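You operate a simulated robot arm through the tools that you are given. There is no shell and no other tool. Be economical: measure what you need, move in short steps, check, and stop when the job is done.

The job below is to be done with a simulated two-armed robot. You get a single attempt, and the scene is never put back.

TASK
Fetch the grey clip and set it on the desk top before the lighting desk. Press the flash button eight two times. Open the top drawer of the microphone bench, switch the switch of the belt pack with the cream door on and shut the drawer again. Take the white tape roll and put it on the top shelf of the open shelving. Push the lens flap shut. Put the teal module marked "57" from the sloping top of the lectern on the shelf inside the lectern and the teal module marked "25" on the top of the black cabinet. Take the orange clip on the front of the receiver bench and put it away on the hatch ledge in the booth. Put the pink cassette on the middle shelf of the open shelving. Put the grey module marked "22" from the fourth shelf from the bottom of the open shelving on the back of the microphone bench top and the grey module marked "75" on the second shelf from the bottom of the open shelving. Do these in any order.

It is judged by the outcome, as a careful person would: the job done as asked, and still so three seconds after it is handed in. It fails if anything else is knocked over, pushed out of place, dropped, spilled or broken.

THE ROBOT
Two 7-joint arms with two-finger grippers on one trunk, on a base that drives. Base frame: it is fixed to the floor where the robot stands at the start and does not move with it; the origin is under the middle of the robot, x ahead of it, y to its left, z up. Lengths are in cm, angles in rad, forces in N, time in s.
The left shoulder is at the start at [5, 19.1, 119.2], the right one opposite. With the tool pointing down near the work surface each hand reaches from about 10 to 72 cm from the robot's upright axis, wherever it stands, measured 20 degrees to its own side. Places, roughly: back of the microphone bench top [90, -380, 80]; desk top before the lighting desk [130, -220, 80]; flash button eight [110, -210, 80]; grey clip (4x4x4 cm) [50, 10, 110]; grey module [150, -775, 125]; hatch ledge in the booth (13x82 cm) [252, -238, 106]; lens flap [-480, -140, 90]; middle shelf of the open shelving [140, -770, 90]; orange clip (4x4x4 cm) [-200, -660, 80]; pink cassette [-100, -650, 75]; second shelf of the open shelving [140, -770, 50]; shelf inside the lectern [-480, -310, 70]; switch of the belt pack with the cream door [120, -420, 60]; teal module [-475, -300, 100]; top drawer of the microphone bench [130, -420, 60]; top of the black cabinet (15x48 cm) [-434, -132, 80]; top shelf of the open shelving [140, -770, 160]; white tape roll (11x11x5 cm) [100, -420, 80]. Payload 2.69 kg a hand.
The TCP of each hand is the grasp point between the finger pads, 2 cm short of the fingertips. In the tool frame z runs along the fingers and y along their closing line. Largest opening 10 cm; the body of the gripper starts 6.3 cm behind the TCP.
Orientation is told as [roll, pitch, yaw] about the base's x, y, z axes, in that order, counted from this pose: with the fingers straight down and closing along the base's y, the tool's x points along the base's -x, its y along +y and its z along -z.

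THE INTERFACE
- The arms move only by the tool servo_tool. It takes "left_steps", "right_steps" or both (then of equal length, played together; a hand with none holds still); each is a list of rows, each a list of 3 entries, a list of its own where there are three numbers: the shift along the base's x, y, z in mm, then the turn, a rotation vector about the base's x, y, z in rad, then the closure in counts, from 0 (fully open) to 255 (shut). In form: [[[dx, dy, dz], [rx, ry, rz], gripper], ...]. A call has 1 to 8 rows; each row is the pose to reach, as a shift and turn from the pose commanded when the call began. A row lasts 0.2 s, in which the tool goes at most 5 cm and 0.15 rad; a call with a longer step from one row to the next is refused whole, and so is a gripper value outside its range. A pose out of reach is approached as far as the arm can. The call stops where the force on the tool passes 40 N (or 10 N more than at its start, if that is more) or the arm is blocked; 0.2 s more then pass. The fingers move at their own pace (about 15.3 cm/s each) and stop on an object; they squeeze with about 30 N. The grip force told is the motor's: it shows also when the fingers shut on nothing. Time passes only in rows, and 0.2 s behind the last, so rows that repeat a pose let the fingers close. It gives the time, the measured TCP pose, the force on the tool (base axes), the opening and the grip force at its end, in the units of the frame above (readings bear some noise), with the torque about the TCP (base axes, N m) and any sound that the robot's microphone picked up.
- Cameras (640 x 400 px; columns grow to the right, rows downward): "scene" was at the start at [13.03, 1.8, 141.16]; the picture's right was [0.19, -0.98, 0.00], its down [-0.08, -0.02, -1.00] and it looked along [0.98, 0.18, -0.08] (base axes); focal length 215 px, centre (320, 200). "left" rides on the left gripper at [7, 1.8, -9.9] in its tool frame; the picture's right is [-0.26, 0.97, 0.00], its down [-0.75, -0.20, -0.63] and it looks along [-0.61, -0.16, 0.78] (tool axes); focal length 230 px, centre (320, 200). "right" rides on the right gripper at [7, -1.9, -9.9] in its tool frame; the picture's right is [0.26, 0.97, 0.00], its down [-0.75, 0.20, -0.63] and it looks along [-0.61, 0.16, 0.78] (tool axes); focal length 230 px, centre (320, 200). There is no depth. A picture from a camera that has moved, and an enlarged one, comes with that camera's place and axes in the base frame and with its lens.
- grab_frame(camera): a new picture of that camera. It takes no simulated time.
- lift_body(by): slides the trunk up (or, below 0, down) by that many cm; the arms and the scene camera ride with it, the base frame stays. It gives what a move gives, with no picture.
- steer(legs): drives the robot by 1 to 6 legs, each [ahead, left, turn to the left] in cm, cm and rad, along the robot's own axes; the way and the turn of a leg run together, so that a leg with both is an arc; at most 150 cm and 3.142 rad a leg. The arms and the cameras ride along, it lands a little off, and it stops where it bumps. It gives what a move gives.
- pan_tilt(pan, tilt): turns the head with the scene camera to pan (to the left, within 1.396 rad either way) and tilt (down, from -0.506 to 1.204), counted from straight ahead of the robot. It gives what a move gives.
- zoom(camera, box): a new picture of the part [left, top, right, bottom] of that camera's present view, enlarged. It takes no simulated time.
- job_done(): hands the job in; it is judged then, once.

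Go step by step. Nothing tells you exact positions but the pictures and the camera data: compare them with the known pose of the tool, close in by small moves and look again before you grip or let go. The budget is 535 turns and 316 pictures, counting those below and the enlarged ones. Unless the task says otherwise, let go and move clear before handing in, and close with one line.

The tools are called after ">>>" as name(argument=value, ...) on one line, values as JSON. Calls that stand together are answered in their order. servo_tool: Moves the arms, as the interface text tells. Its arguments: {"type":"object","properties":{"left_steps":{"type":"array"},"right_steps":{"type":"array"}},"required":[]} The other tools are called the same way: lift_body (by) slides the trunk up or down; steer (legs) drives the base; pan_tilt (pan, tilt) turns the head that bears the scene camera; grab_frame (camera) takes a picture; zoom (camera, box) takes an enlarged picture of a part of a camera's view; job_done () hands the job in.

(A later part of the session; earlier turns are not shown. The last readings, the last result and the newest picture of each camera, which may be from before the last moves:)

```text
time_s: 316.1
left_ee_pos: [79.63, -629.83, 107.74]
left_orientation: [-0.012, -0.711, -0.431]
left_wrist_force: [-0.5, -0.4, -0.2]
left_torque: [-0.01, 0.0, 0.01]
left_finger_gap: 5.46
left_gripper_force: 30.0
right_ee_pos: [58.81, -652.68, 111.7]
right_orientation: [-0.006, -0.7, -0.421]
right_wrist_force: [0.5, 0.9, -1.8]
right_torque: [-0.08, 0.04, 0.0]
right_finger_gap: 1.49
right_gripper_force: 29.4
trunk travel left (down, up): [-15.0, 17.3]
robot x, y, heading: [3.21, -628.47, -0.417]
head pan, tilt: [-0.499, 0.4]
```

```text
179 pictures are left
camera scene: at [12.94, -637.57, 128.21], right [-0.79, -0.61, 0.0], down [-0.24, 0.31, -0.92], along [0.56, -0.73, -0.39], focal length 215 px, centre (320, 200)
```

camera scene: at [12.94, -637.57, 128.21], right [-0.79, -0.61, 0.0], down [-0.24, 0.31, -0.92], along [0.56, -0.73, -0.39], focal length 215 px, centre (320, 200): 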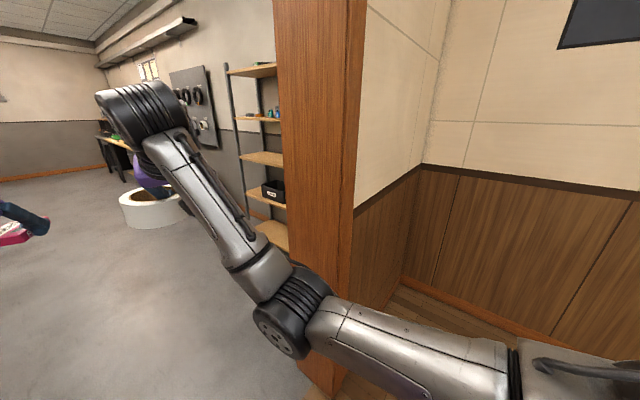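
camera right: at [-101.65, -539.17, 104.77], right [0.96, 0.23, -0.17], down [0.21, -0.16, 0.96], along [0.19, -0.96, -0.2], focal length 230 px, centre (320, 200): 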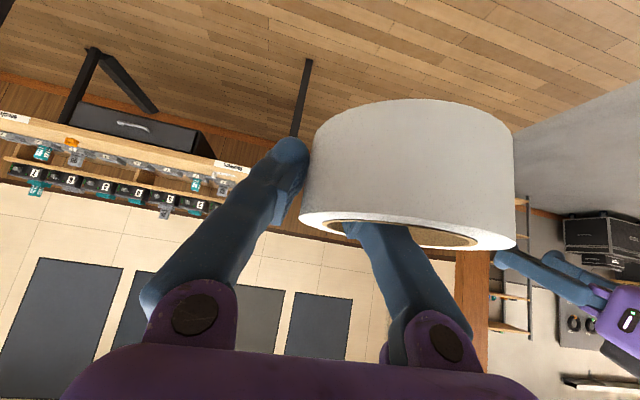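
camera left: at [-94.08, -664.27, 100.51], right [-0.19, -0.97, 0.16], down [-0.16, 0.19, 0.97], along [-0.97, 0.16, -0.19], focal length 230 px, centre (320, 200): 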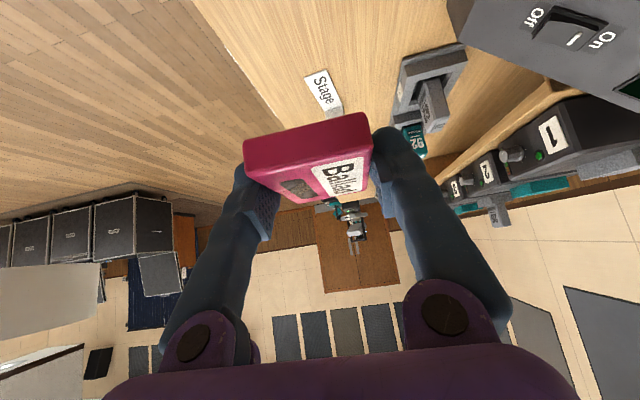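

>>> steer(legs=[[50, 22, 0], [32, 14, 0]])

>>> pan_tilt(pan=-0.6, tilt=0.4)

>>> grab_frame(camera="scene")

```text
time_s: 321.2
left_ee_pos: [169.4, -630.12, 107.64]
left_orientation: [-0.014, -0.71, -0.432]
left_wrist_force: [0.2, -0.5, -0.5]
left_torque: [0.01, 0.05, 0.04]
left_finger_gap: 5.46
left_gripper_force: 30.0
right_ee_pos: [148.62, -652.98, 111.68]
right_orientation: [-0.004, -0.699, -0.419]
right_wrist_force: [-0.8, 0.5, -2.3]
right_torque: [-0.07, 0.05, 0.0]
right_finger_gap: 1.48
right_gripper_force: 30.0
trunk travel left (down, up): [-15.0, 17.3]
robot x, y, heading: [93.13, -629.13, -0.412]
head pan, tilt: [-0.499, 0.4]
```

```text
time_s: 321.8
left_ee_pos: [169.5, -630.2, 107.6]
left_orientation: [-0.011, -0.712, -0.431]
left_wrist_force: [0.5, 0.4, -0.1]
left_torque: [0.02, 0.0, 0.01]
left_finger_gap: 5.47
left_gripper_force: 29.7
right_ee_pos: [148.61, -652.98, 111.62]
right_orientation: [-0.006, -0.7, -0.419]
right_wrist_force: [-1.0, 0.1, -2.3]
right_torque: [-0.08, 0.02, -0.01]
right_finger_gap: 1.53
right_gripper_force: 30.3
trunk travel left (down, up): [-15.0, 17.3]
robot x, y, heading: [93.4, -629.12, -0.413]
head pan, tilt: [-0.6, 0.4]
```

```text
178 pictures are left
camera scene: at [101.99, -638.57, 128.21], right [-0.85, -0.53, 0.0], down [-0.21, 0.33, -0.92], along [0.49, -0.78, -0.39], focal length 215 px, centre (320, 200)
```

scene: 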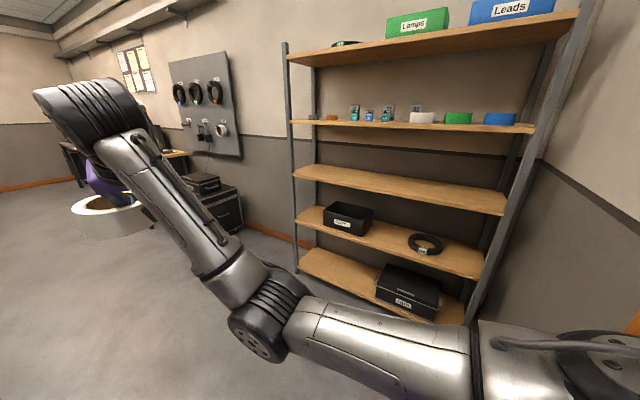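

I see the shelving: five shelves facing +y; modules on the fourth. Turn to face it.

>>> steer(legs=[[20, 25, -0.6], [0, 0, -0.56]])

>>> pan_tilt(pan=0.0, tilt=0.1)

>>> grab_frame(camera="scene")

```text
time_s: 326.2
left_ee_pos: [153.43, -693.8, 107.8]
left_orientation: [-0.011, -0.711, -1.597]
left_wrist_force: [-0.3, -1.1, -0.9]
left_torque: [-0.03, -0.01, -0.03]
left_finger_gap: 5.46
left_gripper_force: 30.5
right_ee_pos: [124.23, -683.6, 111.61]
right_orientation: [-0.006, -0.699, -1.587]
right_wrist_force: [0.0, 0.1, -2.9]
right_torque: [0.0, 0.07, -0.02]
right_finger_gap: 1.5
right_gripper_force: 29.9
trunk travel left (down, up): [-15.0, 17.3]
robot x, y, heading: [124.3, -623.3, -1.585]
head pan, tilt: [-0.6, 0.4]
```

```text
time_s: 327.2
left_ee_pos: [153.54, -693.87, 107.66]
left_orientation: [-0.013, -0.712, -1.598]
left_wrist_force: [-0.8, -0.3, -0.8]
left_torque: [0.02, -0.03, 0.0]
left_finger_gap: 5.46
left_gripper_force: 29.1
right_ee_pos: [124.31, -683.6, 111.59]
right_orientation: [-0.005, -0.701, -1.584]
right_wrist_force: [-0.3, 1.4, -2.0]
right_torque: [0.01, 0.12, 0.0]
right_finger_gap: 1.52
right_gripper_force: 30.3
trunk travel left (down, up): [-15.0, 17.3]
robot x, y, heading: [124.57, -623.45, -1.581]
head pan, tilt: [0.0, 0.099]
```

```text
177 pictures are left
camera scene: at [124.34, -636.6, 131.0], right [-1.0, 0.01, 0.0], down [0.0, 0.1, -0.99], along [-0.01, -0.99, -0.1], focal length 215 px, centre (320, 200)
```

scene: 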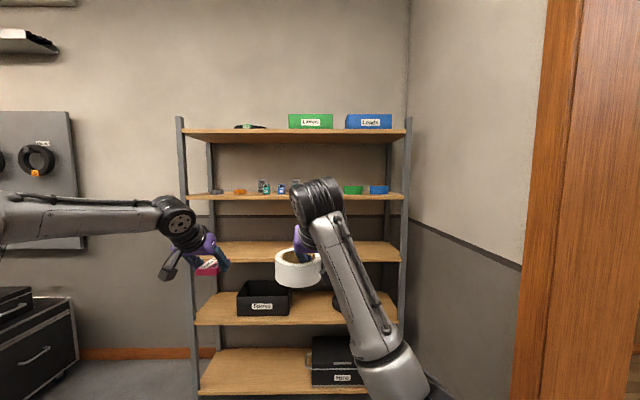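

Top shelf free at its left end (x≈175–197). Raise the trunk fully and move over there.

>>> lift_body(by=17)

>>> steer(legs=[[0, 60, 0]])

>>> grab_frame(camera="scene")

```text
time_s: 329.1
left_ee_pos: [153.59, -693.82, 124.81]
left_orientation: [-0.013, -0.71, -1.597]
left_wrist_force: [0.8, 0.0, -0.9]
left_torque: [0.01, -0.02, 0.01]
left_finger_gap: 5.48
left_gripper_force: 29.8
right_ee_pos: [124.21, -683.75, 128.68]
right_orientation: [-0.005, -0.7, -1.585]
right_wrist_force: [-0.1, 0.1, -2.3]
right_torque: [-0.01, 0.1, 0.04]
right_finger_gap: 1.46
right_gripper_force: 30.0
trunk travel left (down, up): [-32.0, 0.3]
robot x, y, heading: [124.75, -623.67, -1.585]
head pan, tilt: [0.0, 0.099]
```

```text
time_s: 334.9
left_ee_pos: [212.77, -695.36, 124.74]
left_orientation: [-0.012, -0.712, -1.614]
left_wrist_force: [-0.5, 0.8, -1.1]
left_torque: [-0.02, 0.01, -0.01]
left_finger_gap: 5.46
left_gripper_force: 29.9
right_ee_pos: [183.68, -684.78, 128.7]
right_orientation: [-0.005, -0.7, -1.601]
right_wrist_force: [0.3, -0.4, -0.8]
right_torque: [0.03, 0.06, 0.03]
right_finger_gap: 1.51
right_gripper_force: 29.9
trunk travel left (down, up): [-32.0, 0.3]
robot x, y, heading: [185.3, -624.44, -1.598]
head pan, tilt: [0.0, 0.099]
```

```text
176 pictures are left
camera scene: at [184.48, -637.75, 148.0], right [-1.0, 0.03, 0.0], down [0.0, 0.1, -0.99], along [-0.03, -0.99, -0.1], focal length 215 px, centre (320, 200)
```

scene: 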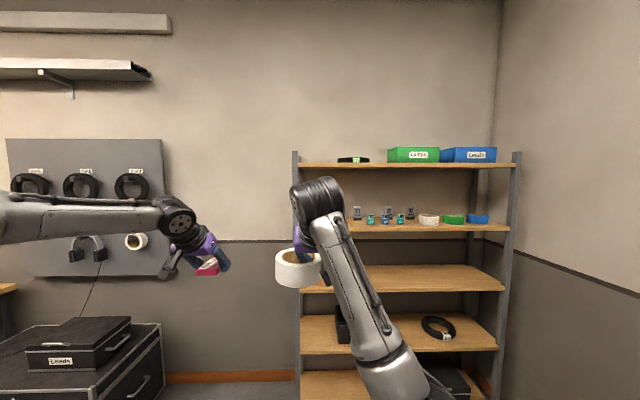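

Raise the tape in the right hand up to z≈168.

>>> servo_tool(right_steps=[[[0, 10, 48], [0, 0, 0], 255], [[0, 20, 96], [0, 0, 0], 255], [[0, 30, 144], [0, 0, 0], 255], [[0, 40, 192], [0, 0, 0], 255], [[0, 50, 240], [0, 0, 0], 255], [[0, 60, 288], [0, 0, 0], 255], [[0, 70, 336], [0, 0, 0], 255], [[0, 80, 384], [0, 0, 0], 255]])

>>> grab_frame(camera="scene")

```text
time_s: 336.7
left_ee_pos: [212.68, -695.48, 124.64]
left_orientation: [-0.014, -0.711, -1.612]
left_wrist_force: [0.5, 0.2, -0.2]
left_torque: [0.0, 0.02, -0.02]
left_finger_gap: 5.48
left_gripper_force: 30.0
right_ee_pos: [182.53, -676.27, 160.31]
right_orientation: [-0.006, -0.701, -1.599]
right_wrist_force: [0.6, -0.5, -2.5]
right_torque: [0.0, 0.1, 0.01]
right_finger_gap: 1.48
right_gripper_force: 30.5
right hand out of reach, approached as far as the arm can: row 1, 2, 3, 4, 7, 8
trunk travel left (down, up): [-32.0, 0.3]
robot x, y, heading: [184.46, -624.69, -1.593]
head pan, tilt: [0.0, 0.099]
```

```text
175 pictures are left
camera scene: at [184.52, -637.76, 148.0], right [-1.0, 0.03, 0.0], down [0.0, 0.1, -0.99], along [-0.03, -0.99, -0.1], focal length 215 px, centre (320, 200)
```

scene: 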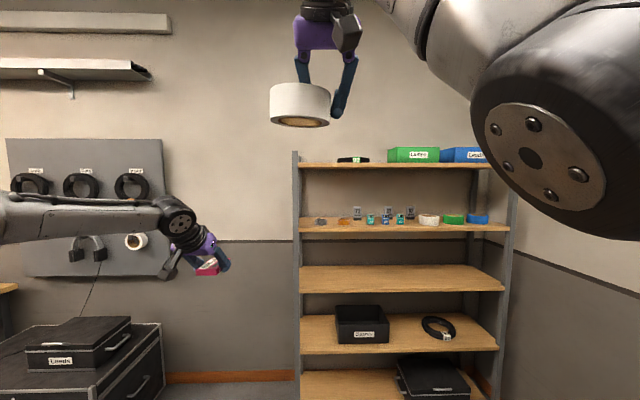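

>>> zoom(camera="scene", box=[260, 70, 420, 190])

>>> grab_frame(camera="right")

```text
3.33 times, centred on (340, 130) of scene
camera zoom: at [184.52, -637.76, 148.0], right [-1.0, 0.03, 0.0], down [0.0, 0.1, -0.99], along [-0.03, -0.99, -0.1], focal length 717 px, centre (253, 433)
```

zoom: 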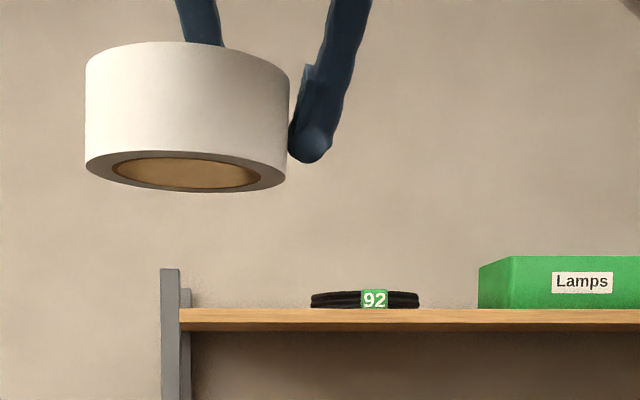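

```text
173 pictures are left
camera right: at [181.16, -664.52, 163.54], right [0.97, 0.17, -0.17], down [0.2, -0.17, 0.96], along [0.13, -0.97, -0.2], focal length 230 px, centre (320, 200)
```

right: 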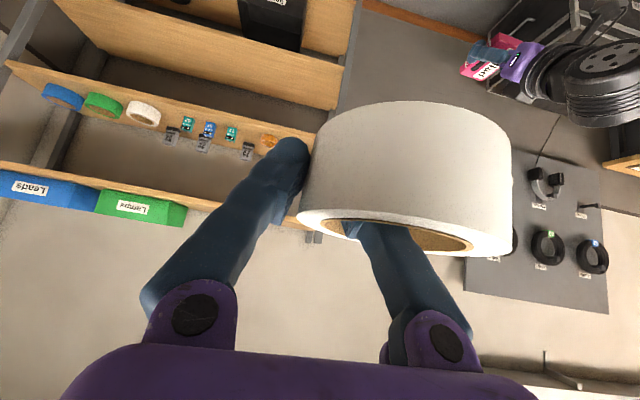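

Shelf top ≈156.2, front edge y≈−752; free x 173–191.5. I'll retract the left hand, shift 5 cm right and check again.

>>> servo_tool(left_steps=[[[0, 45, 0], [0, 0, 0], 255], [[0, 90, 0], [0, 0, 0], 255], [[0, 135, 5], [0, 0, 0], 255], [[0, 175, 10], [0, 0, 0], 255], [[0, 215, 10], [0, 0, 0], 255]])

>>> steer(legs=[[50, -4, 0.02]])

>>> zoom(camera="scene", box=[220, 50, 460, 200])

>>> grab_frame(camera="right")

```text
time_s: 337.9
left_ee_pos: [212.91, -673.94, 125.4]
left_orientation: [-0.014, -0.712, -1.613]
left_wrist_force: [0.8, 0.3, -0.3]
left_torque: [-0.01, -0.02, -0.01]
left_finger_gap: 5.46
left_gripper_force: 29.8
right_ee_pos: [182.53, -676.09, 160.43]
right_orientation: [-0.005, -0.702, -1.601]
right_wrist_force: [0.2, -0.7, -1.9]
right_torque: [-0.03, 0.11, -0.02]
right_finger_gap: 1.5
right_gripper_force: 29.7
trunk travel left (down, up): [-32.0, 0.3]
robot x, y, heading: [184.94, -624.38, -1.596]
head pan, tilt: [0.0, 0.099]
```

```text
time_s: 340.9
left_ee_pos: [209.39, -724.66, 125.42]
left_orientation: [-0.013, -0.711, -1.585]
left_wrist_force: [0.4, 1.1, -0.8]
left_torque: [-0.02, 0.0, -0.03]
left_finger_gap: 5.46
left_gripper_force: 29.6
right_ee_pos: [179.1, -727.82, 160.35]
right_orientation: [-0.004, -0.7, -1.574]
right_wrist_force: [0.2, -0.3, -0.6]
right_torque: [0.03, 0.11, 0.01]
right_finger_gap: 1.53
right_gripper_force: 30.3
trunk travel left (down, up): [-32.0, 0.3]
robot x, y, heading: [180.23, -675.9, -1.571]
head pan, tilt: [0.0, 0.099]
```

```text
2.67 times, centred on (340, 125) of scene
camera zoom: at [180.12, -689.17, 148.01], right [-1.0, 0.0, 0.0], down [0.0, 0.1, -1.0], along [0.0, -1.0, -0.1], focal length 574 px, centre (267, 400)
```

zoom: 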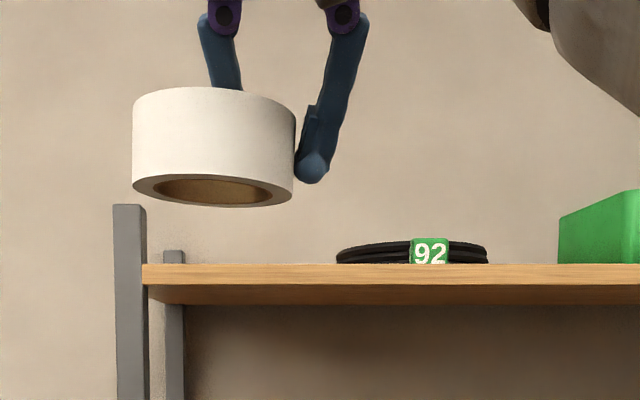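

```text
171 pictures are left
camera right: at [177.46, -716.01, 163.55], right [0.97, 0.19, -0.17], down [0.2, -0.17, 0.96], along [0.15, -0.97, -0.2], focal length 230 px, centre (320, 200)
```

right: 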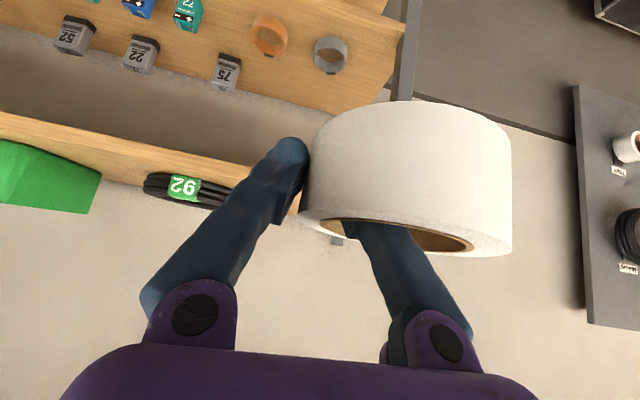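

Clearances look fine (ring 178–189, bottom ≈2 cm above the shelf). Drive forward 35 cm so the ring is over the shelf.

>>> steer(legs=[[33, -0.5, 0]])

>>> grab_frame(camera="scene")

>>> grab_frame(camera="right")

```text
time_s: 343.1
left_ee_pos: [208.84, -757.4, 125.67]
left_orientation: [-0.012, -0.713, -1.587]
left_wrist_force: [0.3, 0.2, -0.1]
left_torque: [0.0, 0.03, -0.02]
left_finger_gap: 5.47
left_gripper_force: 30.3
right_ee_pos: [178.53, -760.39, 160.38]
right_orientation: [-0.006, -0.701, -1.573]
right_wrist_force: [-0.5, 0.1, -2.3]
right_torque: [-0.01, 0.09, 0.01]
right_finger_gap: 1.54
right_gripper_force: 29.8
trunk travel left (down, up): [-32.0, 0.3]
robot x, y, heading: [179.47, -708.85, -1.574]
head pan, tilt: [0.0, 0.099]
```

```text
170 pictures are left
camera scene: at [179.58, -721.85, 148.01], right [-1.0, 0.0, 0.0], down [0.0, 0.1, -1.0], along [0.0, -1.0, -0.1], focal length 215 px, centre (320, 200)
```

scene: 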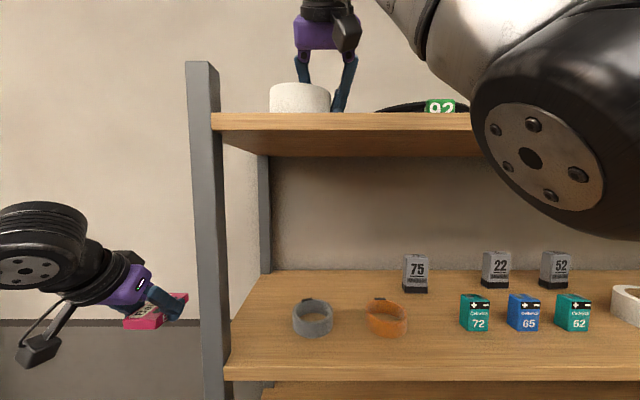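

```text
169 pictures are left
camera right: at [176.91, -748.67, 163.56], right [0.97, 0.19, -0.17], down [0.2, -0.17, 0.96], along [0.15, -0.97, -0.2], focal length 230 px, centre (320, 200)
```

right: 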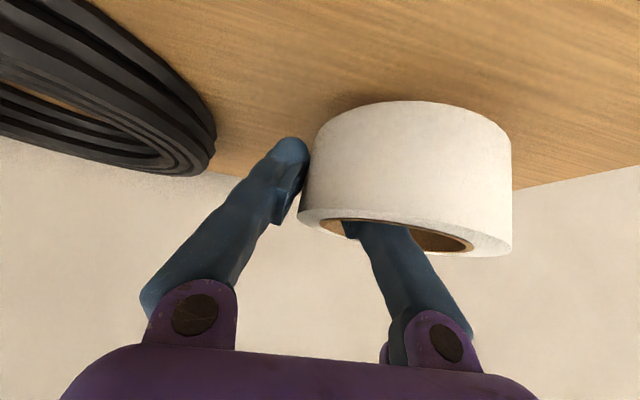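

The ring is over the shelf. Lower gently to contact.

>>> servo_tool(right_steps=[[[0, -5, -8], [0, 0, 0], 255], [[0, -5, -14], [0, 0, 0], 255], [[0, -5, -19], [0, 0, 0], 255], [[0, -5, -24], [0, 0, 0], 255]])

>>> zoom(camera="scene", box=[240, 60, 400, 160])

```text
time_s: 344.1
left_ee_pos: [208.87, -757.3, 125.61]
left_orientation: [-0.015, -0.712, -1.586]
left_wrist_force: [0.1, -0.2, -0.3]
left_torque: [0.04, -0.02, 0.0]
left_finger_gap: 5.46
left_gripper_force: 30.2
right_ee_pos: [178.74, -760.71, 158.21]
right_orientation: [-0.002, -0.71, -1.576]
right_wrist_force: [1.5, -8.9, 32.3]
right_torque: [0.0, 0.32, -0.06]
right_finger_gap: 1.56
right_gripper_force: 30.3
trunk travel left (down, up): [-32.0, 0.3]
robot x, y, heading: [179.65, -708.88, -1.575]
head pan, tilt: [0.0, 0.099]
```

```text
4.00 times, centred on (320, 110) of scene
camera zoom: at [179.66, -721.74, 148.06], right [-1.0, 0.0, 0.0], down [0.0, 0.1, -1.0], along [0.0, -1.0, -0.1], focal length 861 px, centre (320, 560)
```

zoom: 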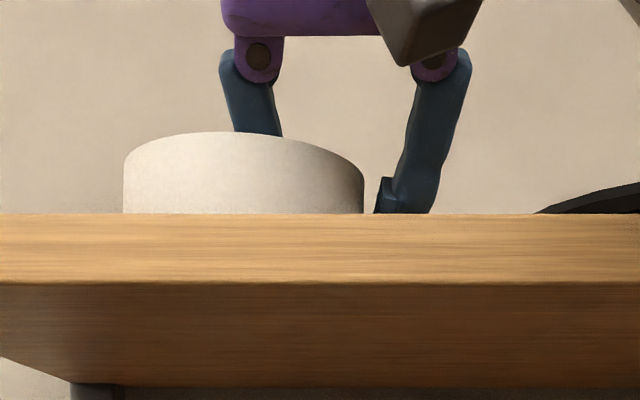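

Ring rests on the shelf. I'll open (partly), shift slightly forward, then rise while pitching up so the inner finger leaves the hole.

>>> servo_tool(right_steps=[[[0, 0, 3], [0, 0, 0], 160], [[0, 0, 3], [0, 0, 0], 60], [[0, 0, 3], [0, 0, 0], 50], [[0, -7, 4], [0, 0, 0], 50]])

>>> grab_frame(camera="right")

```text
time_s: 345.1
left_ee_pos: [208.8, -757.36, 125.54]
left_orientation: [-0.014, -0.712, -1.587]
left_wrist_force: [0.0, 0.0, -0.4]
left_torque: [0.04, 0.01, -0.01]
left_finger_gap: 5.44
left_gripper_force: 30.1
right_ee_pos: [178.5, -761.64, 158.37]
right_orientation: [-0.007, -0.7, -1.573]
right_wrist_force: [0.4, -0.3, -0.4]
right_torque: [-0.05, 0.02, 0.03]
right_finger_gap: 8.04
right_gripper_force: 0.0
trunk travel left (down, up): [-32.0, 0.3]
robot x, y, heading: [179.63, -708.56, -1.572]
head pan, tilt: [0.0, 0.099]
```

```text
167 pictures are left
camera right: at [176.95, -749.89, 161.54], right [0.97, 0.19, -0.17], down [0.2, -0.17, 0.96], along [0.15, -0.97, -0.2], focal length 230 px, centre (320, 200)
```

right: 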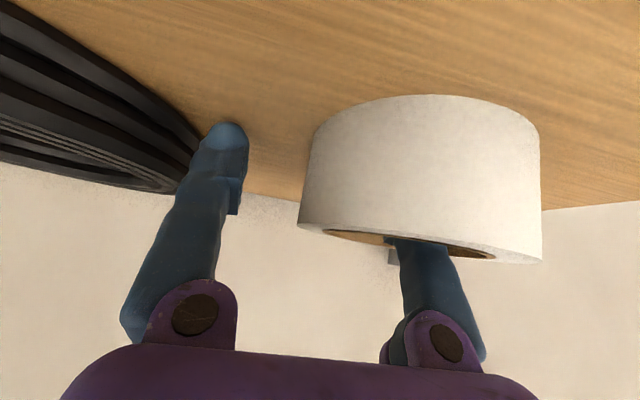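

>>> servo_tool(right_steps=[[[0, 0, 10], [-0.1, 0, 0], 50], [[0, 0, 20], [-0.2, 0, 0], 50], [[0, 0, 30], [-0.3, 0, 0], 50], [[0, 0, 40], [-0.4, 0, 0], 50], [[0, 0, 52], [-0.48, 0, 0], 50], [[0, 5, 66], [-0.5, 0, 0], 50]])

>>> grab_frame(camera="right")

```text
time_s: 346.5
left_ee_pos: [208.91, -757.45, 125.67]
left_orientation: [-0.015, -0.712, -1.586]
left_wrist_force: [-0.1, 0.4, -0.3]
left_torque: [0.01, 0.01, 0.01]
left_finger_gap: 5.47
left_gripper_force: 30.0
right_ee_pos: [178.69, -761.19, 165.17]
right_orientation: [-0.001, -1.203, -1.578]
right_wrist_force: [-0.4, 0.2, 0.7]
right_torque: [0.02, -0.04, 0.01]
right_finger_gap: 8.05
right_gripper_force: 0.0
trunk travel left (down, up): [-32.0, 0.3]
robot x, y, heading: [179.52, -708.72, -1.572]
head pan, tilt: [0.0, 0.099]
```

```text
166 pictures are left
camera right: at [176.99, -749.26, 162.24], right [0.97, 0.09, -0.24], down [0.2, 0.32, 0.93], along [0.15, -0.95, 0.29], focal length 230 px, centre (320, 200)
```

right: 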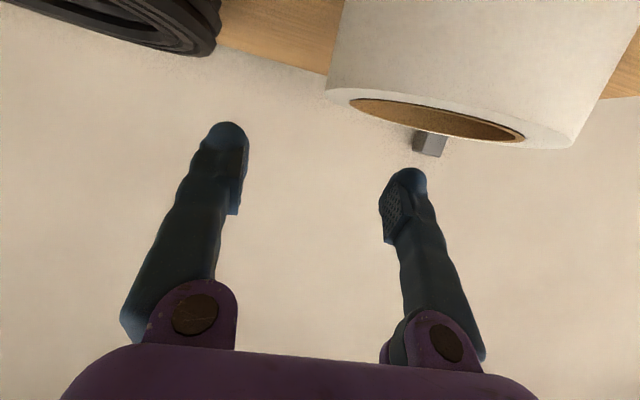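

The ring stays put; fingers are clear. Back away.

>>> steer(legs=[[-25, 0, 0]])

>>> grab_frame(camera="scene")

```text
time_s: 348.3
left_ee_pos: [209.02, -732.4, 125.46]
left_orientation: [-0.012, -0.713, -1.587]
left_wrist_force: [0.2, 1.9, -0.2]
left_torque: [0.03, 0.02, -0.01]
left_finger_gap: 5.44
left_gripper_force: 29.7
right_ee_pos: [178.7, -736.26, 165.03]
right_orientation: [0.002, -1.201, -1.579]
right_wrist_force: [0.4, -0.4, 0.6]
right_torque: [0.01, -0.01, -0.02]
right_finger_gap: 8.01
right_gripper_force: 0.1
trunk travel left (down, up): [-32.0, 0.3]
robot x, y, heading: [179.71, -684.07, -1.571]
head pan, tilt: [0.0, 0.099]
```

```text
165 pictures are left
camera scene: at [179.61, -696.92, 148.0], right [-1.0, 0.0, 0.0], down [0.0, 0.1, -0.99], along [0.0, -0.99, -0.1], focal length 215 px, centre (320, 200)
```

scene: 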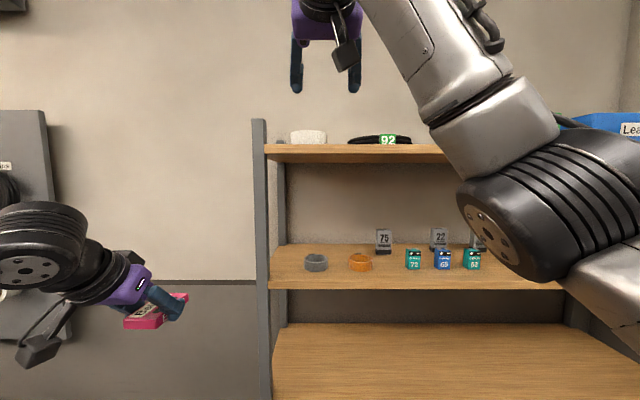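

Tape is on the top shelf. Now lower the right arm, shift so the left hand faces the free middle shelf, and lower the trunk.

>>> servo_tool(right_steps=[[[-20, 40, -10], [0, 0, 0], 0], [[-40, 80, -20], [0.1, 0, 0], 0], [[-60, 100, -50], [0.24, 0, 0], 0], [[-80, 110, -90], [0.38, 0, 0], 0], [[-100, 110, -135], [0.52, 0, 0], 0], [[-110, 110, -180], [0.66, 0, 0], 0], [[-110, 110, -225], [0.8, 0, 0], 0], [[-110, 110, -270], [0.94, 0, 0], 0]])

>>> servo_tool(right_steps=[[[0, 0, -45], [0.13, 0, 0], 0], [[0, 0, -90], [0.26, 0, 0], 0], [[0, 0, -120], [0.26, 0, 0], 0]])

>>> steer(legs=[[-8, -43, 0]])

>>> lift_body(by=-10)

>>> servo_tool(left_steps=[[[0, 0, -45], [0, 0, 0], 255], [[0, 0, -90], [0, 0, 0], 255], [[0, 0, -135], [0, 0, 0], 255], [[0, 0, -180], [0, 0, 0], 255], [[0, 0, -205], [0, 0, 0], 255]])

>>> pan_tilt(pan=0.3, tilt=0.5)

>>> grab_frame(camera="scene")

```text
time_s: 350.1
left_ee_pos: [208.9, -732.43, 125.48]
left_orientation: [-0.013, -0.712, -1.586]
left_wrist_force: [0.4, -0.3, -0.8]
left_torque: [0.06, -0.01, -0.01]
left_finger_gap: 5.48
left_gripper_force: 29.8
right_ee_pos: [167.61, -725.2, 137.95]
right_orientation: [-0.006, -0.257, -1.573]
right_wrist_force: [-0.2, 0.5, 0.4]
right_torque: [0.05, 0.02, 0.01]
right_finger_gap: 9.98
right_gripper_force: 0.0
trunk travel left (down, up): [-32.0, 0.3]
robot x, y, heading: [179.59, -683.66, -1.574]
head pan, tilt: [0.0, 0.099]
```

```text
time_s: 350.9
left_ee_pos: [208.87, -732.43, 125.44]
left_orientation: [-0.014, -0.71, -1.587]
left_wrist_force: [0.5, -0.1, -0.9]
left_torque: [-0.01, 0.01, 0.02]
left_finger_gap: 5.45
left_gripper_force: 29.9
right_ee_pos: [167.57, -725.27, 126.02]
right_orientation: [-0.007, 0.0, -1.572]
right_wrist_force: [0.2, 0.7, -0.9]
right_torque: [0.0, -0.04, -0.02]
right_finger_gap: 9.99
right_gripper_force: 0.0
trunk travel left (down, up): [-32.0, 0.3]
robot x, y, heading: [179.07, -684.01, -1.57]
head pan, tilt: [0.0, 0.099]
```

```text
time_s: 355.2
left_ee_pos: [166.06, -724.68, 125.58]
left_orientation: [-0.011, -0.709, -1.589]
left_wrist_force: [0.5, -0.2, -1.2]
left_torque: [0.03, 0.0, 0.03]
left_finger_gap: 5.46
left_gripper_force: 30.5
right_ee_pos: [124.74, -717.46, 126.14]
right_orientation: [-0.007, 0.002, -1.576]
right_wrist_force: [-0.1, -0.4, 0.6]
right_torque: [0.03, -0.01, -0.01]
right_finger_gap: 10.02
right_gripper_force: 0.1
trunk travel left (down, up): [-32.0, 0.3]
robot x, y, heading: [136.62, -675.72, -1.571]
head pan, tilt: [0.0, 0.099]
```

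```text
time_s: 356.5
left_ee_pos: [166.09, -724.59, 115.52]
left_orientation: [-0.012, -0.713, -1.59]
left_wrist_force: [0.8, 0.1, -0.9]
left_torque: [0.02, -0.03, -0.03]
left_finger_gap: 5.43
left_gripper_force: 29.8
right_ee_pos: [124.84, -717.47, 116.06]
right_orientation: [-0.007, 0.0, -1.576]
right_wrist_force: [0.6, -0.4, -0.1]
right_torque: [-0.02, 0.0, 0.02]
right_finger_gap: 9.99
right_gripper_force: 0.0
trunk travel left (down, up): [-22.0, 10.3]
robot x, y, heading: [136.79, -675.87, -1.572]
head pan, tilt: [0.0, 0.099]
```

```text
time_s: 357.7
left_ee_pos: [166.07, -724.38, 94.93]
left_orientation: [-0.013, -0.712, -1.589]
left_wrist_force: [-0.3, 0.8, -0.4]
left_torque: [-0.02, 0.04, -0.06]
left_finger_gap: 5.46
left_gripper_force: 29.7
right_ee_pos: [124.68, -717.43, 116.17]
right_orientation: [-0.007, 0.001, -1.575]
right_wrist_force: [-0.1, 0.2, 0.1]
right_torque: [-0.04, 0.01, 0.0]
right_finger_gap: 10.01
right_gripper_force: 0.0
trunk travel left (down, up): [-22.0, 10.3]
robot x, y, heading: [137.09, -676.1, -1.574]
head pan, tilt: [0.0, 0.099]
```

```text
time_s: 358.6
left_ee_pos: [166.06, -724.5, 94.99]
left_orientation: [-0.013, -0.711, -1.589]
left_wrist_force: [-0.5, 0.1, -0.9]
left_torque: [-0.02, -0.01, 0.01]
left_finger_gap: 5.44
left_gripper_force: 29.9
right_ee_pos: [124.69, -717.3, 116.13]
right_orientation: [-0.007, -0.002, -1.577]
right_wrist_force: [0.3, -0.6, -0.5]
right_torque: [0.0, -0.01, -0.03]
right_finger_gap: 10.02
right_gripper_force: 0.1
trunk travel left (down, up): [-22.0, 10.3]
robot x, y, heading: [137.23, -676.32, -1.574]
head pan, tilt: [0.3, 0.499]
```

```text
164 pictures are left
camera scene: at [139.57, -688.53, 134.31], right [-0.96, -0.29, 0.0], down [-0.14, 0.46, -0.88], along [0.26, -0.84, -0.48], focal length 215 px, centre (320, 200)
```

scene: 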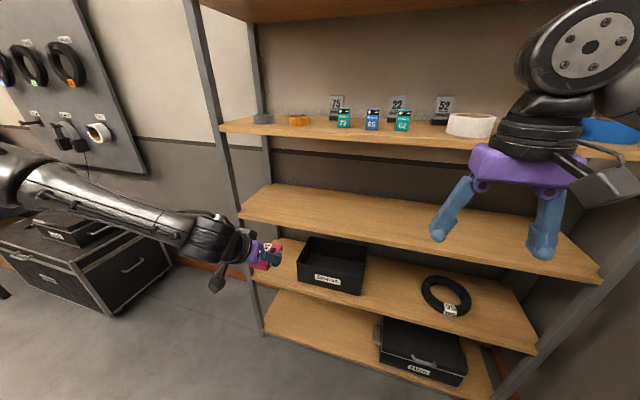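

Middle shelf is free. Retract the right hand a bit, then drive forward 24 cm.

>>> servo_tool(right_steps=[[[0, 40, 10], [0, 0, 0], 0], [[0, 80, 20], [0, 0, 0], 0], [[0, 110, 20], [0, 0, 0], 0]])

>>> steer(legs=[[24, 0, 0]])

>>> grab_frame(camera="scene")

>>> grab_frame(camera="left")

```text
time_s: 359.4
left_ee_pos: [166.1, -724.42, 95.01]
left_orientation: [-0.011, -0.712, -1.592]
left_wrist_force: [-0.5, -0.3, -0.4]
left_torque: [0.0, 0.0, 0.0]
left_finger_gap: 5.49
left_gripper_force: 30.6
right_ee_pos: [124.55, -706.26, 118.13]
right_orientation: [-0.007, 0.001, -1.577]
right_wrist_force: [0.8, 0.7, 0.8]
right_torque: [-0.05, 0.02, -0.03]
right_finger_gap: 9.97
right_gripper_force: 0.0
trunk travel left (down, up): [-22.0, 10.3]
robot x, y, heading: [137.39, -675.86, -1.572]
head pan, tilt: [0.3, 0.499]
```

```text
time_s: 361.2
left_ee_pos: [166.11, -748.02, 94.9]
left_orientation: [-0.014, -0.709, -1.589]
left_wrist_force: [-0.3, -0.7, -0.3]
left_torque: [0.01, -0.03, 0.0]
left_finger_gap: 5.47
left_gripper_force: 29.7
right_ee_pos: [124.63, -730.09, 118.09]
right_orientation: [-0.006, -0.001, -1.576]
right_wrist_force: [-0.1, -0.8, -0.8]
right_torque: [0.01, 0.0, 0.03]
right_finger_gap: 9.99
right_gripper_force: 0.0
trunk travel left (down, up): [-22.0, 10.3]
robot x, y, heading: [136.97, -699.75, -1.573]
head pan, tilt: [0.3, 0.499]
```

```text
163 pictures are left
camera scene: at [139.53, -712.21, 134.29], right [-0.96, -0.29, 0.0], down [-0.14, 0.46, -0.88], along [0.26, -0.84, -0.48], focal length 215 px, centre (320, 200)
```

scene: 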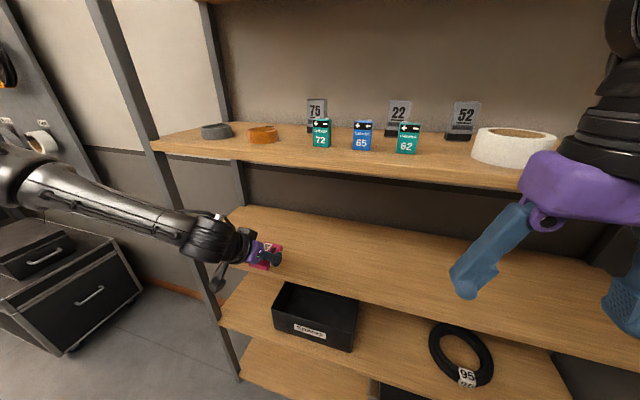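

```text
162 pictures are left
camera left: at [168.33, -736.45, 97.68], right [0.96, -0.22, 0.16], down [-0.19, -0.15, 0.97], along [-0.19, -0.96, -0.19], focal length 230 px, centre (320, 200)
```

left: 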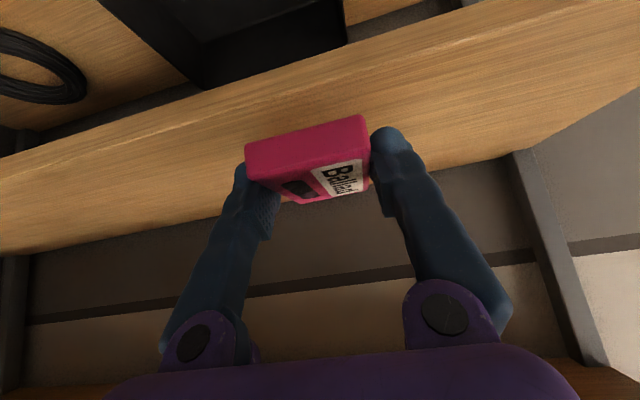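

Extend the left hand 12 cm into the shelf and lower.

>>> servo_tool(left_steps=[[[0, -40, 0], [0, 0, 0], 255], [[0, -80, 0], [0, 0, 0], 255], [[0, -115, 0], [0, 0, 0], 255], [[0, -115, -20], [0, 0, 0], 255], [[0, -115, -32], [0, 0, 0], 255]])

>>> grab_frame(camera="scene")

>>> grab_frame(camera="left")

```text
time_s: 362.4
left_ee_pos: [166.35, -759.66, 91.9]
left_orientation: [-0.013, -0.712, -1.588]
left_wrist_force: [0.2, 0.0, -0.7]
left_torque: [-0.01, 0.02, 0.01]
left_finger_gap: 5.47
left_gripper_force: 30.1
right_ee_pos: [124.63, -730.06, 118.08]
right_orientation: [-0.008, 0.001, -1.574]
right_wrist_force: [0.0, -0.7, 0.2]
right_torque: [0.01, -0.01, -0.01]
right_finger_gap: 10.0
right_gripper_force: 0.0
trunk travel left (down, up): [-22.0, 10.3]
robot x, y, heading: [136.88, -699.71, -1.566]
head pan, tilt: [0.3, 0.499]
```

```text
161 pictures are left
camera scene: at [139.53, -712.16, 134.3], right [-0.96, -0.29, 0.0], down [-0.14, 0.46, -0.88], along [0.26, -0.84, -0.48], focal length 215 px, centre (320, 200)
```

scene: 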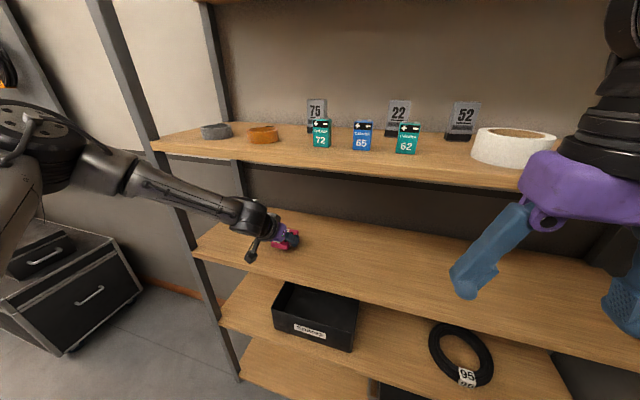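

```text
160 pictures are left
camera left: at [168.45, -748.01, 94.55], right [0.96, -0.22, 0.16], down [-0.19, -0.15, 0.97], along [-0.19, -0.96, -0.19], focal length 230 px, centre (320, 200)
```

left: 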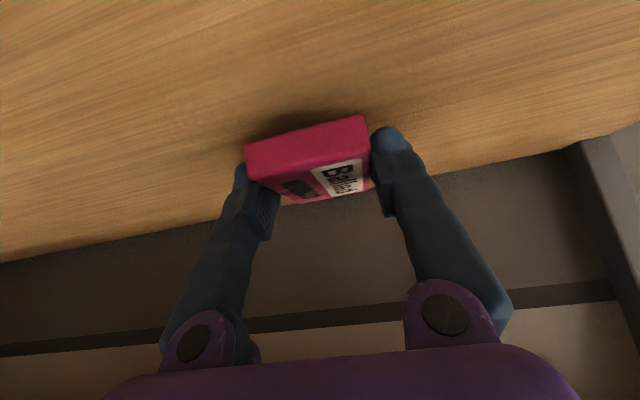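

>>> servo_tool(left_steps=[[[0, 0, -8], [0, 0, 0], 255], [[0, 0, -14], [0, 0, 0], 255], [[0, 0, -20], [0, 0, 0], 255], [[0, 0, -26], [0, 0, 0], 255]])

>>> grab_frame(camera="left")

```text
time_s: 363.5
left_ee_pos: [166.05, -759.94, 90.26]
left_orientation: [-0.01, -0.733, -1.59]
left_wrist_force: [-1.2, -0.1, 14.7]
left_torque: [0.03, -0.51, 0.1]
left_finger_gap: 5.48
left_gripper_force: 30.3
right_ee_pos: [124.75, -729.9, 118.11]
right_orientation: [-0.009, -0.001, -1.576]
right_wrist_force: [0.2, 0.6, -0.3]
right_torque: [0.0, 0.02, 0.01]
right_finger_gap: 9.99
right_gripper_force: 0.1
trunk travel left (down, up): [-22.0, 10.3]
robot x, y, heading: [136.95, -699.49, -1.576]
head pan, tilt: [0.3, 0.499]
stopped in row 4 (left hand): the force on the tool passed its limit at 42 N (the readings are from after the stop); the commanded pose is now the measured one
```

```text
159 pictures are left
camera left: at [168.32, -748.28, 92.7], right [0.96, -0.22, 0.17], down [-0.2, -0.13, 0.97], along [-0.19, -0.97, -0.17], focal length 230 px, centre (320, 200)
```

left: 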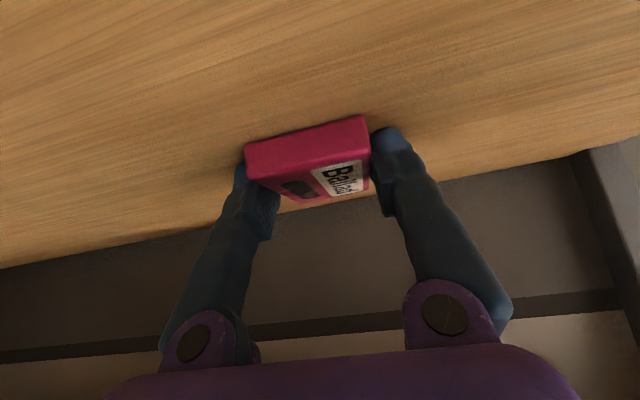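

Touched down. Open and rise slightly, then withdraw.

>>> servo_tool(left_steps=[[[0, 0, 2], [0, 0, 0], 90], [[0, 0, 2], [0, 0, 0], 60], [[0, 0, 10], [0, 0, 0], 60], [[0, 10, 30], [0, 0, 0], 60], [[0, 45, 35], [0, 0, 0], 60], [[0, 90, 35], [0, 0, 0], 60], [[0, 135, 35], [0, 0, 0], 60]])

>>> grab_frame(camera="left")

```text
time_s: 365.1
left_ee_pos: [166.25, -746.18, 93.37]
left_orientation: [-0.01, -0.728, -1.589]
left_wrist_force: [0.4, -0.1, 0.7]
left_torque: [0.01, -0.02, 0.01]
left_finger_gap: 7.65
left_gripper_force: 0.0
right_ee_pos: [124.81, -729.94, 118.13]
right_orientation: [-0.007, -0.002, -1.575]
right_wrist_force: [0.4, -0.4, -0.4]
right_torque: [0.01, -0.01, -0.02]
right_finger_gap: 10.0
right_gripper_force: 0.0
trunk travel left (down, up): [-22.0, 10.3]
robot x, y, heading: [137.03, -699.46, -1.574]
head pan, tilt: [0.3, 0.499]
```

```text
158 pictures are left
camera left: at [168.38, -734.54, 95.93], right [0.96, -0.22, 0.16], down [-0.2, -0.14, 0.97], along [-0.19, -0.97, -0.17], focal length 230 px, centre (320, 200)
```

left: 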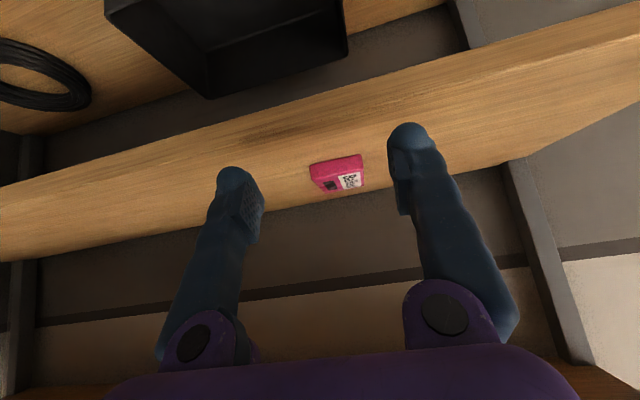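

Cassette is on the middle shelf. Now look at the grey modules closely.

>>> zoom(camera="scene", box=[280, 80, 500, 170])

```text
2.91 times, centred on (390, 125) of scene
camera zoom: at [139.59, -712.05, 134.31], right [-0.96, -0.29, 0.0], down [-0.14, 0.46, -0.88], along [0.26, -0.84, -0.48], focal length 626 px, centre (116, 418)
```

zoom: 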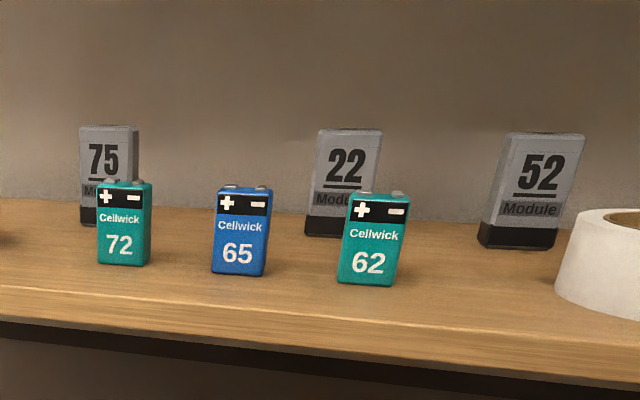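

I'll take module 75 first with the right hand (from above, over the batteries). First back off and retract the left hand, raise the trunk.

>>> steer(legs=[[-20, 0, 0]])

>>> servo_tool(left_steps=[[[0, 40, 20], [0.14, 0, 0], 0], [[0, 70, 40], [0.28, 0, 0], 0], [[0, 90, 60], [0.42, 0, 0], 0], [[0, 100, 80], [0.56, 0, 0], 0], [[0, 100, 100], [0.7, 0, 0], 0]])

>>> lift_body(by=10)

>>> servo_tool(right_steps=[[[0, -10, 40], [-0.14, 0, 0], 0], [[0, -25, 70], [-0.28, 0, 0], 0], [[0, -45, 95], [-0.42, 0, 0], 0], [[0, -70, 110], [-0.56, 0, 0], 0], [[0, -95, 115], [-0.7, 0, 0], 0], [[0, -120, 115], [-0.84, 0, 0], 0], [[0, -140, 115], [-0.9, 0, 0], 0]])

>>> pan_tilt(pan=0.0, tilt=0.25)

>>> grab_frame(camera="scene")

```text
time_s: 366.7
left_ee_pos: [166.36, -725.97, 93.28]
left_orientation: [-0.009, -0.726, -1.584]
left_wrist_force: [0.1, 0.2, 0.4]
left_torque: [-0.02, 0.04, 0.01]
left_finger_gap: 7.65
left_gripper_force: 0.1
right_ee_pos: [124.73, -709.91, 118.17]
right_orientation: [-0.007, -0.002, -1.571]
right_wrist_force: [-0.1, 0.1, -0.1]
right_torque: [-0.02, 0.02, -0.01]
right_finger_gap: 9.99
right_gripper_force: 0.0
trunk travel left (down, up): [-22.0, 10.3]
robot x, y, heading: [137.01, -679.24, -1.567]
head pan, tilt: [0.3, 0.499]
```

```text
time_s: 367.9
left_ee_pos: [166.22, -716.22, 103.22]
left_orientation: [-0.019, -0.024, -1.582]
left_wrist_force: [-0.3, 0.2, -0.2]
left_torque: [0.03, 0.0, 0.01]
left_finger_gap: 9.98
left_gripper_force: 0.1
right_ee_pos: [124.72, -710.0, 117.95]
right_orientation: [-0.007, 0.001, -1.57]
right_wrist_force: [0.0, -0.1, -0.2]
right_torque: [0.0, -0.03, 0.02]
right_finger_gap: 9.99
right_gripper_force: 0.0
trunk travel left (down, up): [-22.0, 10.3]
robot x, y, heading: [137.23, -679.34, -1.567]
head pan, tilt: [0.3, 0.499]
```

```text
time_s: 369.3
left_ee_pos: [166.19, -716.21, 113.17]
left_orientation: [-0.021, -0.025, -1.58]
left_wrist_force: [0.1, -0.4, 0.0]
left_torque: [0.03, 0.02, -0.02]
left_finger_gap: 9.99
left_gripper_force: 0.1
right_ee_pos: [124.76, -710.0, 128.1]
right_orientation: [-0.008, 0.0, -1.572]
right_wrist_force: [-1.0, -0.7, 0.2]
right_torque: [0.01, 0.0, -0.01]
right_finger_gap: 9.99
right_gripper_force: 0.1
trunk travel left (down, up): [-32.0, 0.3]
robot x, y, heading: [136.87, -679.54, -1.571]
head pan, tilt: [0.3, 0.499]
```

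```text
time_s: 370.9
left_ee_pos: [166.21, -716.21, 113.08]
left_orientation: [-0.021, -0.025, -1.582]
left_wrist_force: [-1.1, -0.4, -0.5]
left_torque: [0.0, 0.01, -0.04]
left_finger_gap: 10.01
left_gripper_force: 0.1
right_ee_pos: [124.64, -724.01, 139.53]
right_orientation: [-0.006, -0.901, -1.573]
right_wrist_force: [0.1, -0.5, -0.1]
right_torque: [-0.02, -0.01, -0.02]
right_finger_gap: 9.98
right_gripper_force: 0.1
trunk travel left (down, up): [-32.0, 0.3]
robot x, y, heading: [136.83, -679.32, -1.565]
head pan, tilt: [0.3, 0.499]
```

```text
time_s: 371.7
left_ee_pos: [166.36, -716.29, 113.19]
left_orientation: [-0.021, -0.025, -1.579]
left_wrist_force: [0.5, -0.3, -0.1]
left_torque: [-0.03, -0.01, 0.0]
left_finger_gap: 10.0
left_gripper_force: 0.1
right_ee_pos: [124.77, -723.86, 139.53]
right_orientation: [-0.006, -0.9, -1.574]
right_wrist_force: [-0.1, -0.7, -0.5]
right_torque: [-0.01, 0.0, 0.02]
right_finger_gap: 10.0
right_gripper_force: 0.0
trunk travel left (down, up): [-32.0, 0.3]
robot x, y, heading: [137.12, -679.5, -1.571]
head pan, tilt: [0.0, 0.25]
```

```text
156 pictures are left
camera scene: at [136.9, -692.69, 146.61], right [-1.0, 0.0, 0.0], down [0.0, 0.25, -0.97], along [0.0, -0.97, -0.25], focal length 215 px, centre (320, 200)
```

scene: 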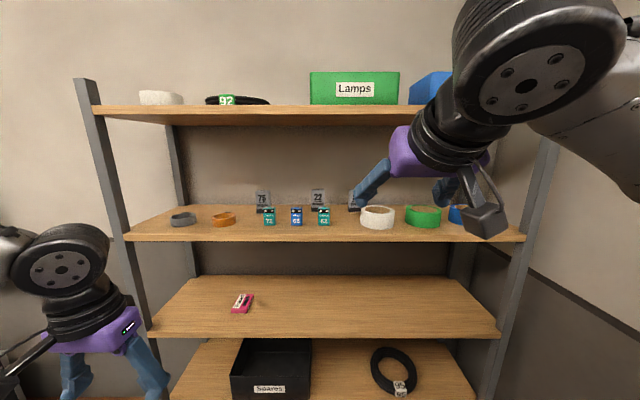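

Shift left so the right hand lines up with module 75.

>>> steer(legs=[[0, 36, 0]])

>>> grab_frame(camera="scene")

>>> grab_frame(camera="right")

```text
time_s: 375.4
left_ee_pos: [202.04, -716.4, 113.21]
left_orientation: [-0.021, -0.025, -1.585]
left_wrist_force: [-1.5, -0.1, -0.8]
left_torque: [0.01, 0.01, 0.01]
left_finger_gap: 10.03
left_gripper_force: 0.1
right_ee_pos: [160.52, -723.94, 139.49]
right_orientation: [-0.005, -0.902, -1.576]
right_wrist_force: [-0.1, -0.1, 0.2]
right_torque: [-0.03, 0.02, 0.02]
right_finger_gap: 9.99
right_gripper_force: 0.0
trunk travel left (down, up): [-32.0, 0.3]
robot x, y, heading: [172.72, -679.71, -1.576]
head pan, tilt: [0.0, 0.25]
```

```text
155 pictures are left
camera scene: at [172.69, -692.69, 146.61], right [-1.0, 0.0, 0.0], down [0.0, 0.25, -0.97], along [0.0, -0.97, -0.25], focal length 215 px, centre (320, 200)
```

scene: 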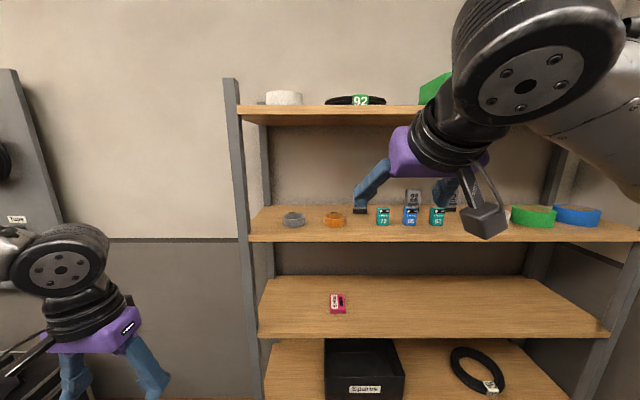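

```text
154 pictures are left
camera right: at [158.81, -711.8, 140.3], right [0.97, 0.15, -0.21], down [0.2, 0.03, 0.98], along [0.15, -0.99, -0.01], focal length 230 px, centre (320, 200)
```

right: 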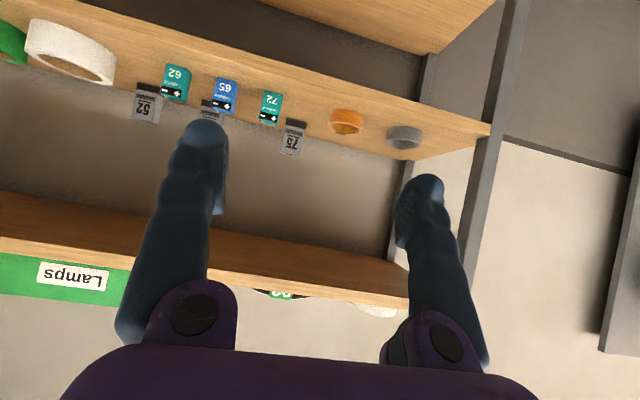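

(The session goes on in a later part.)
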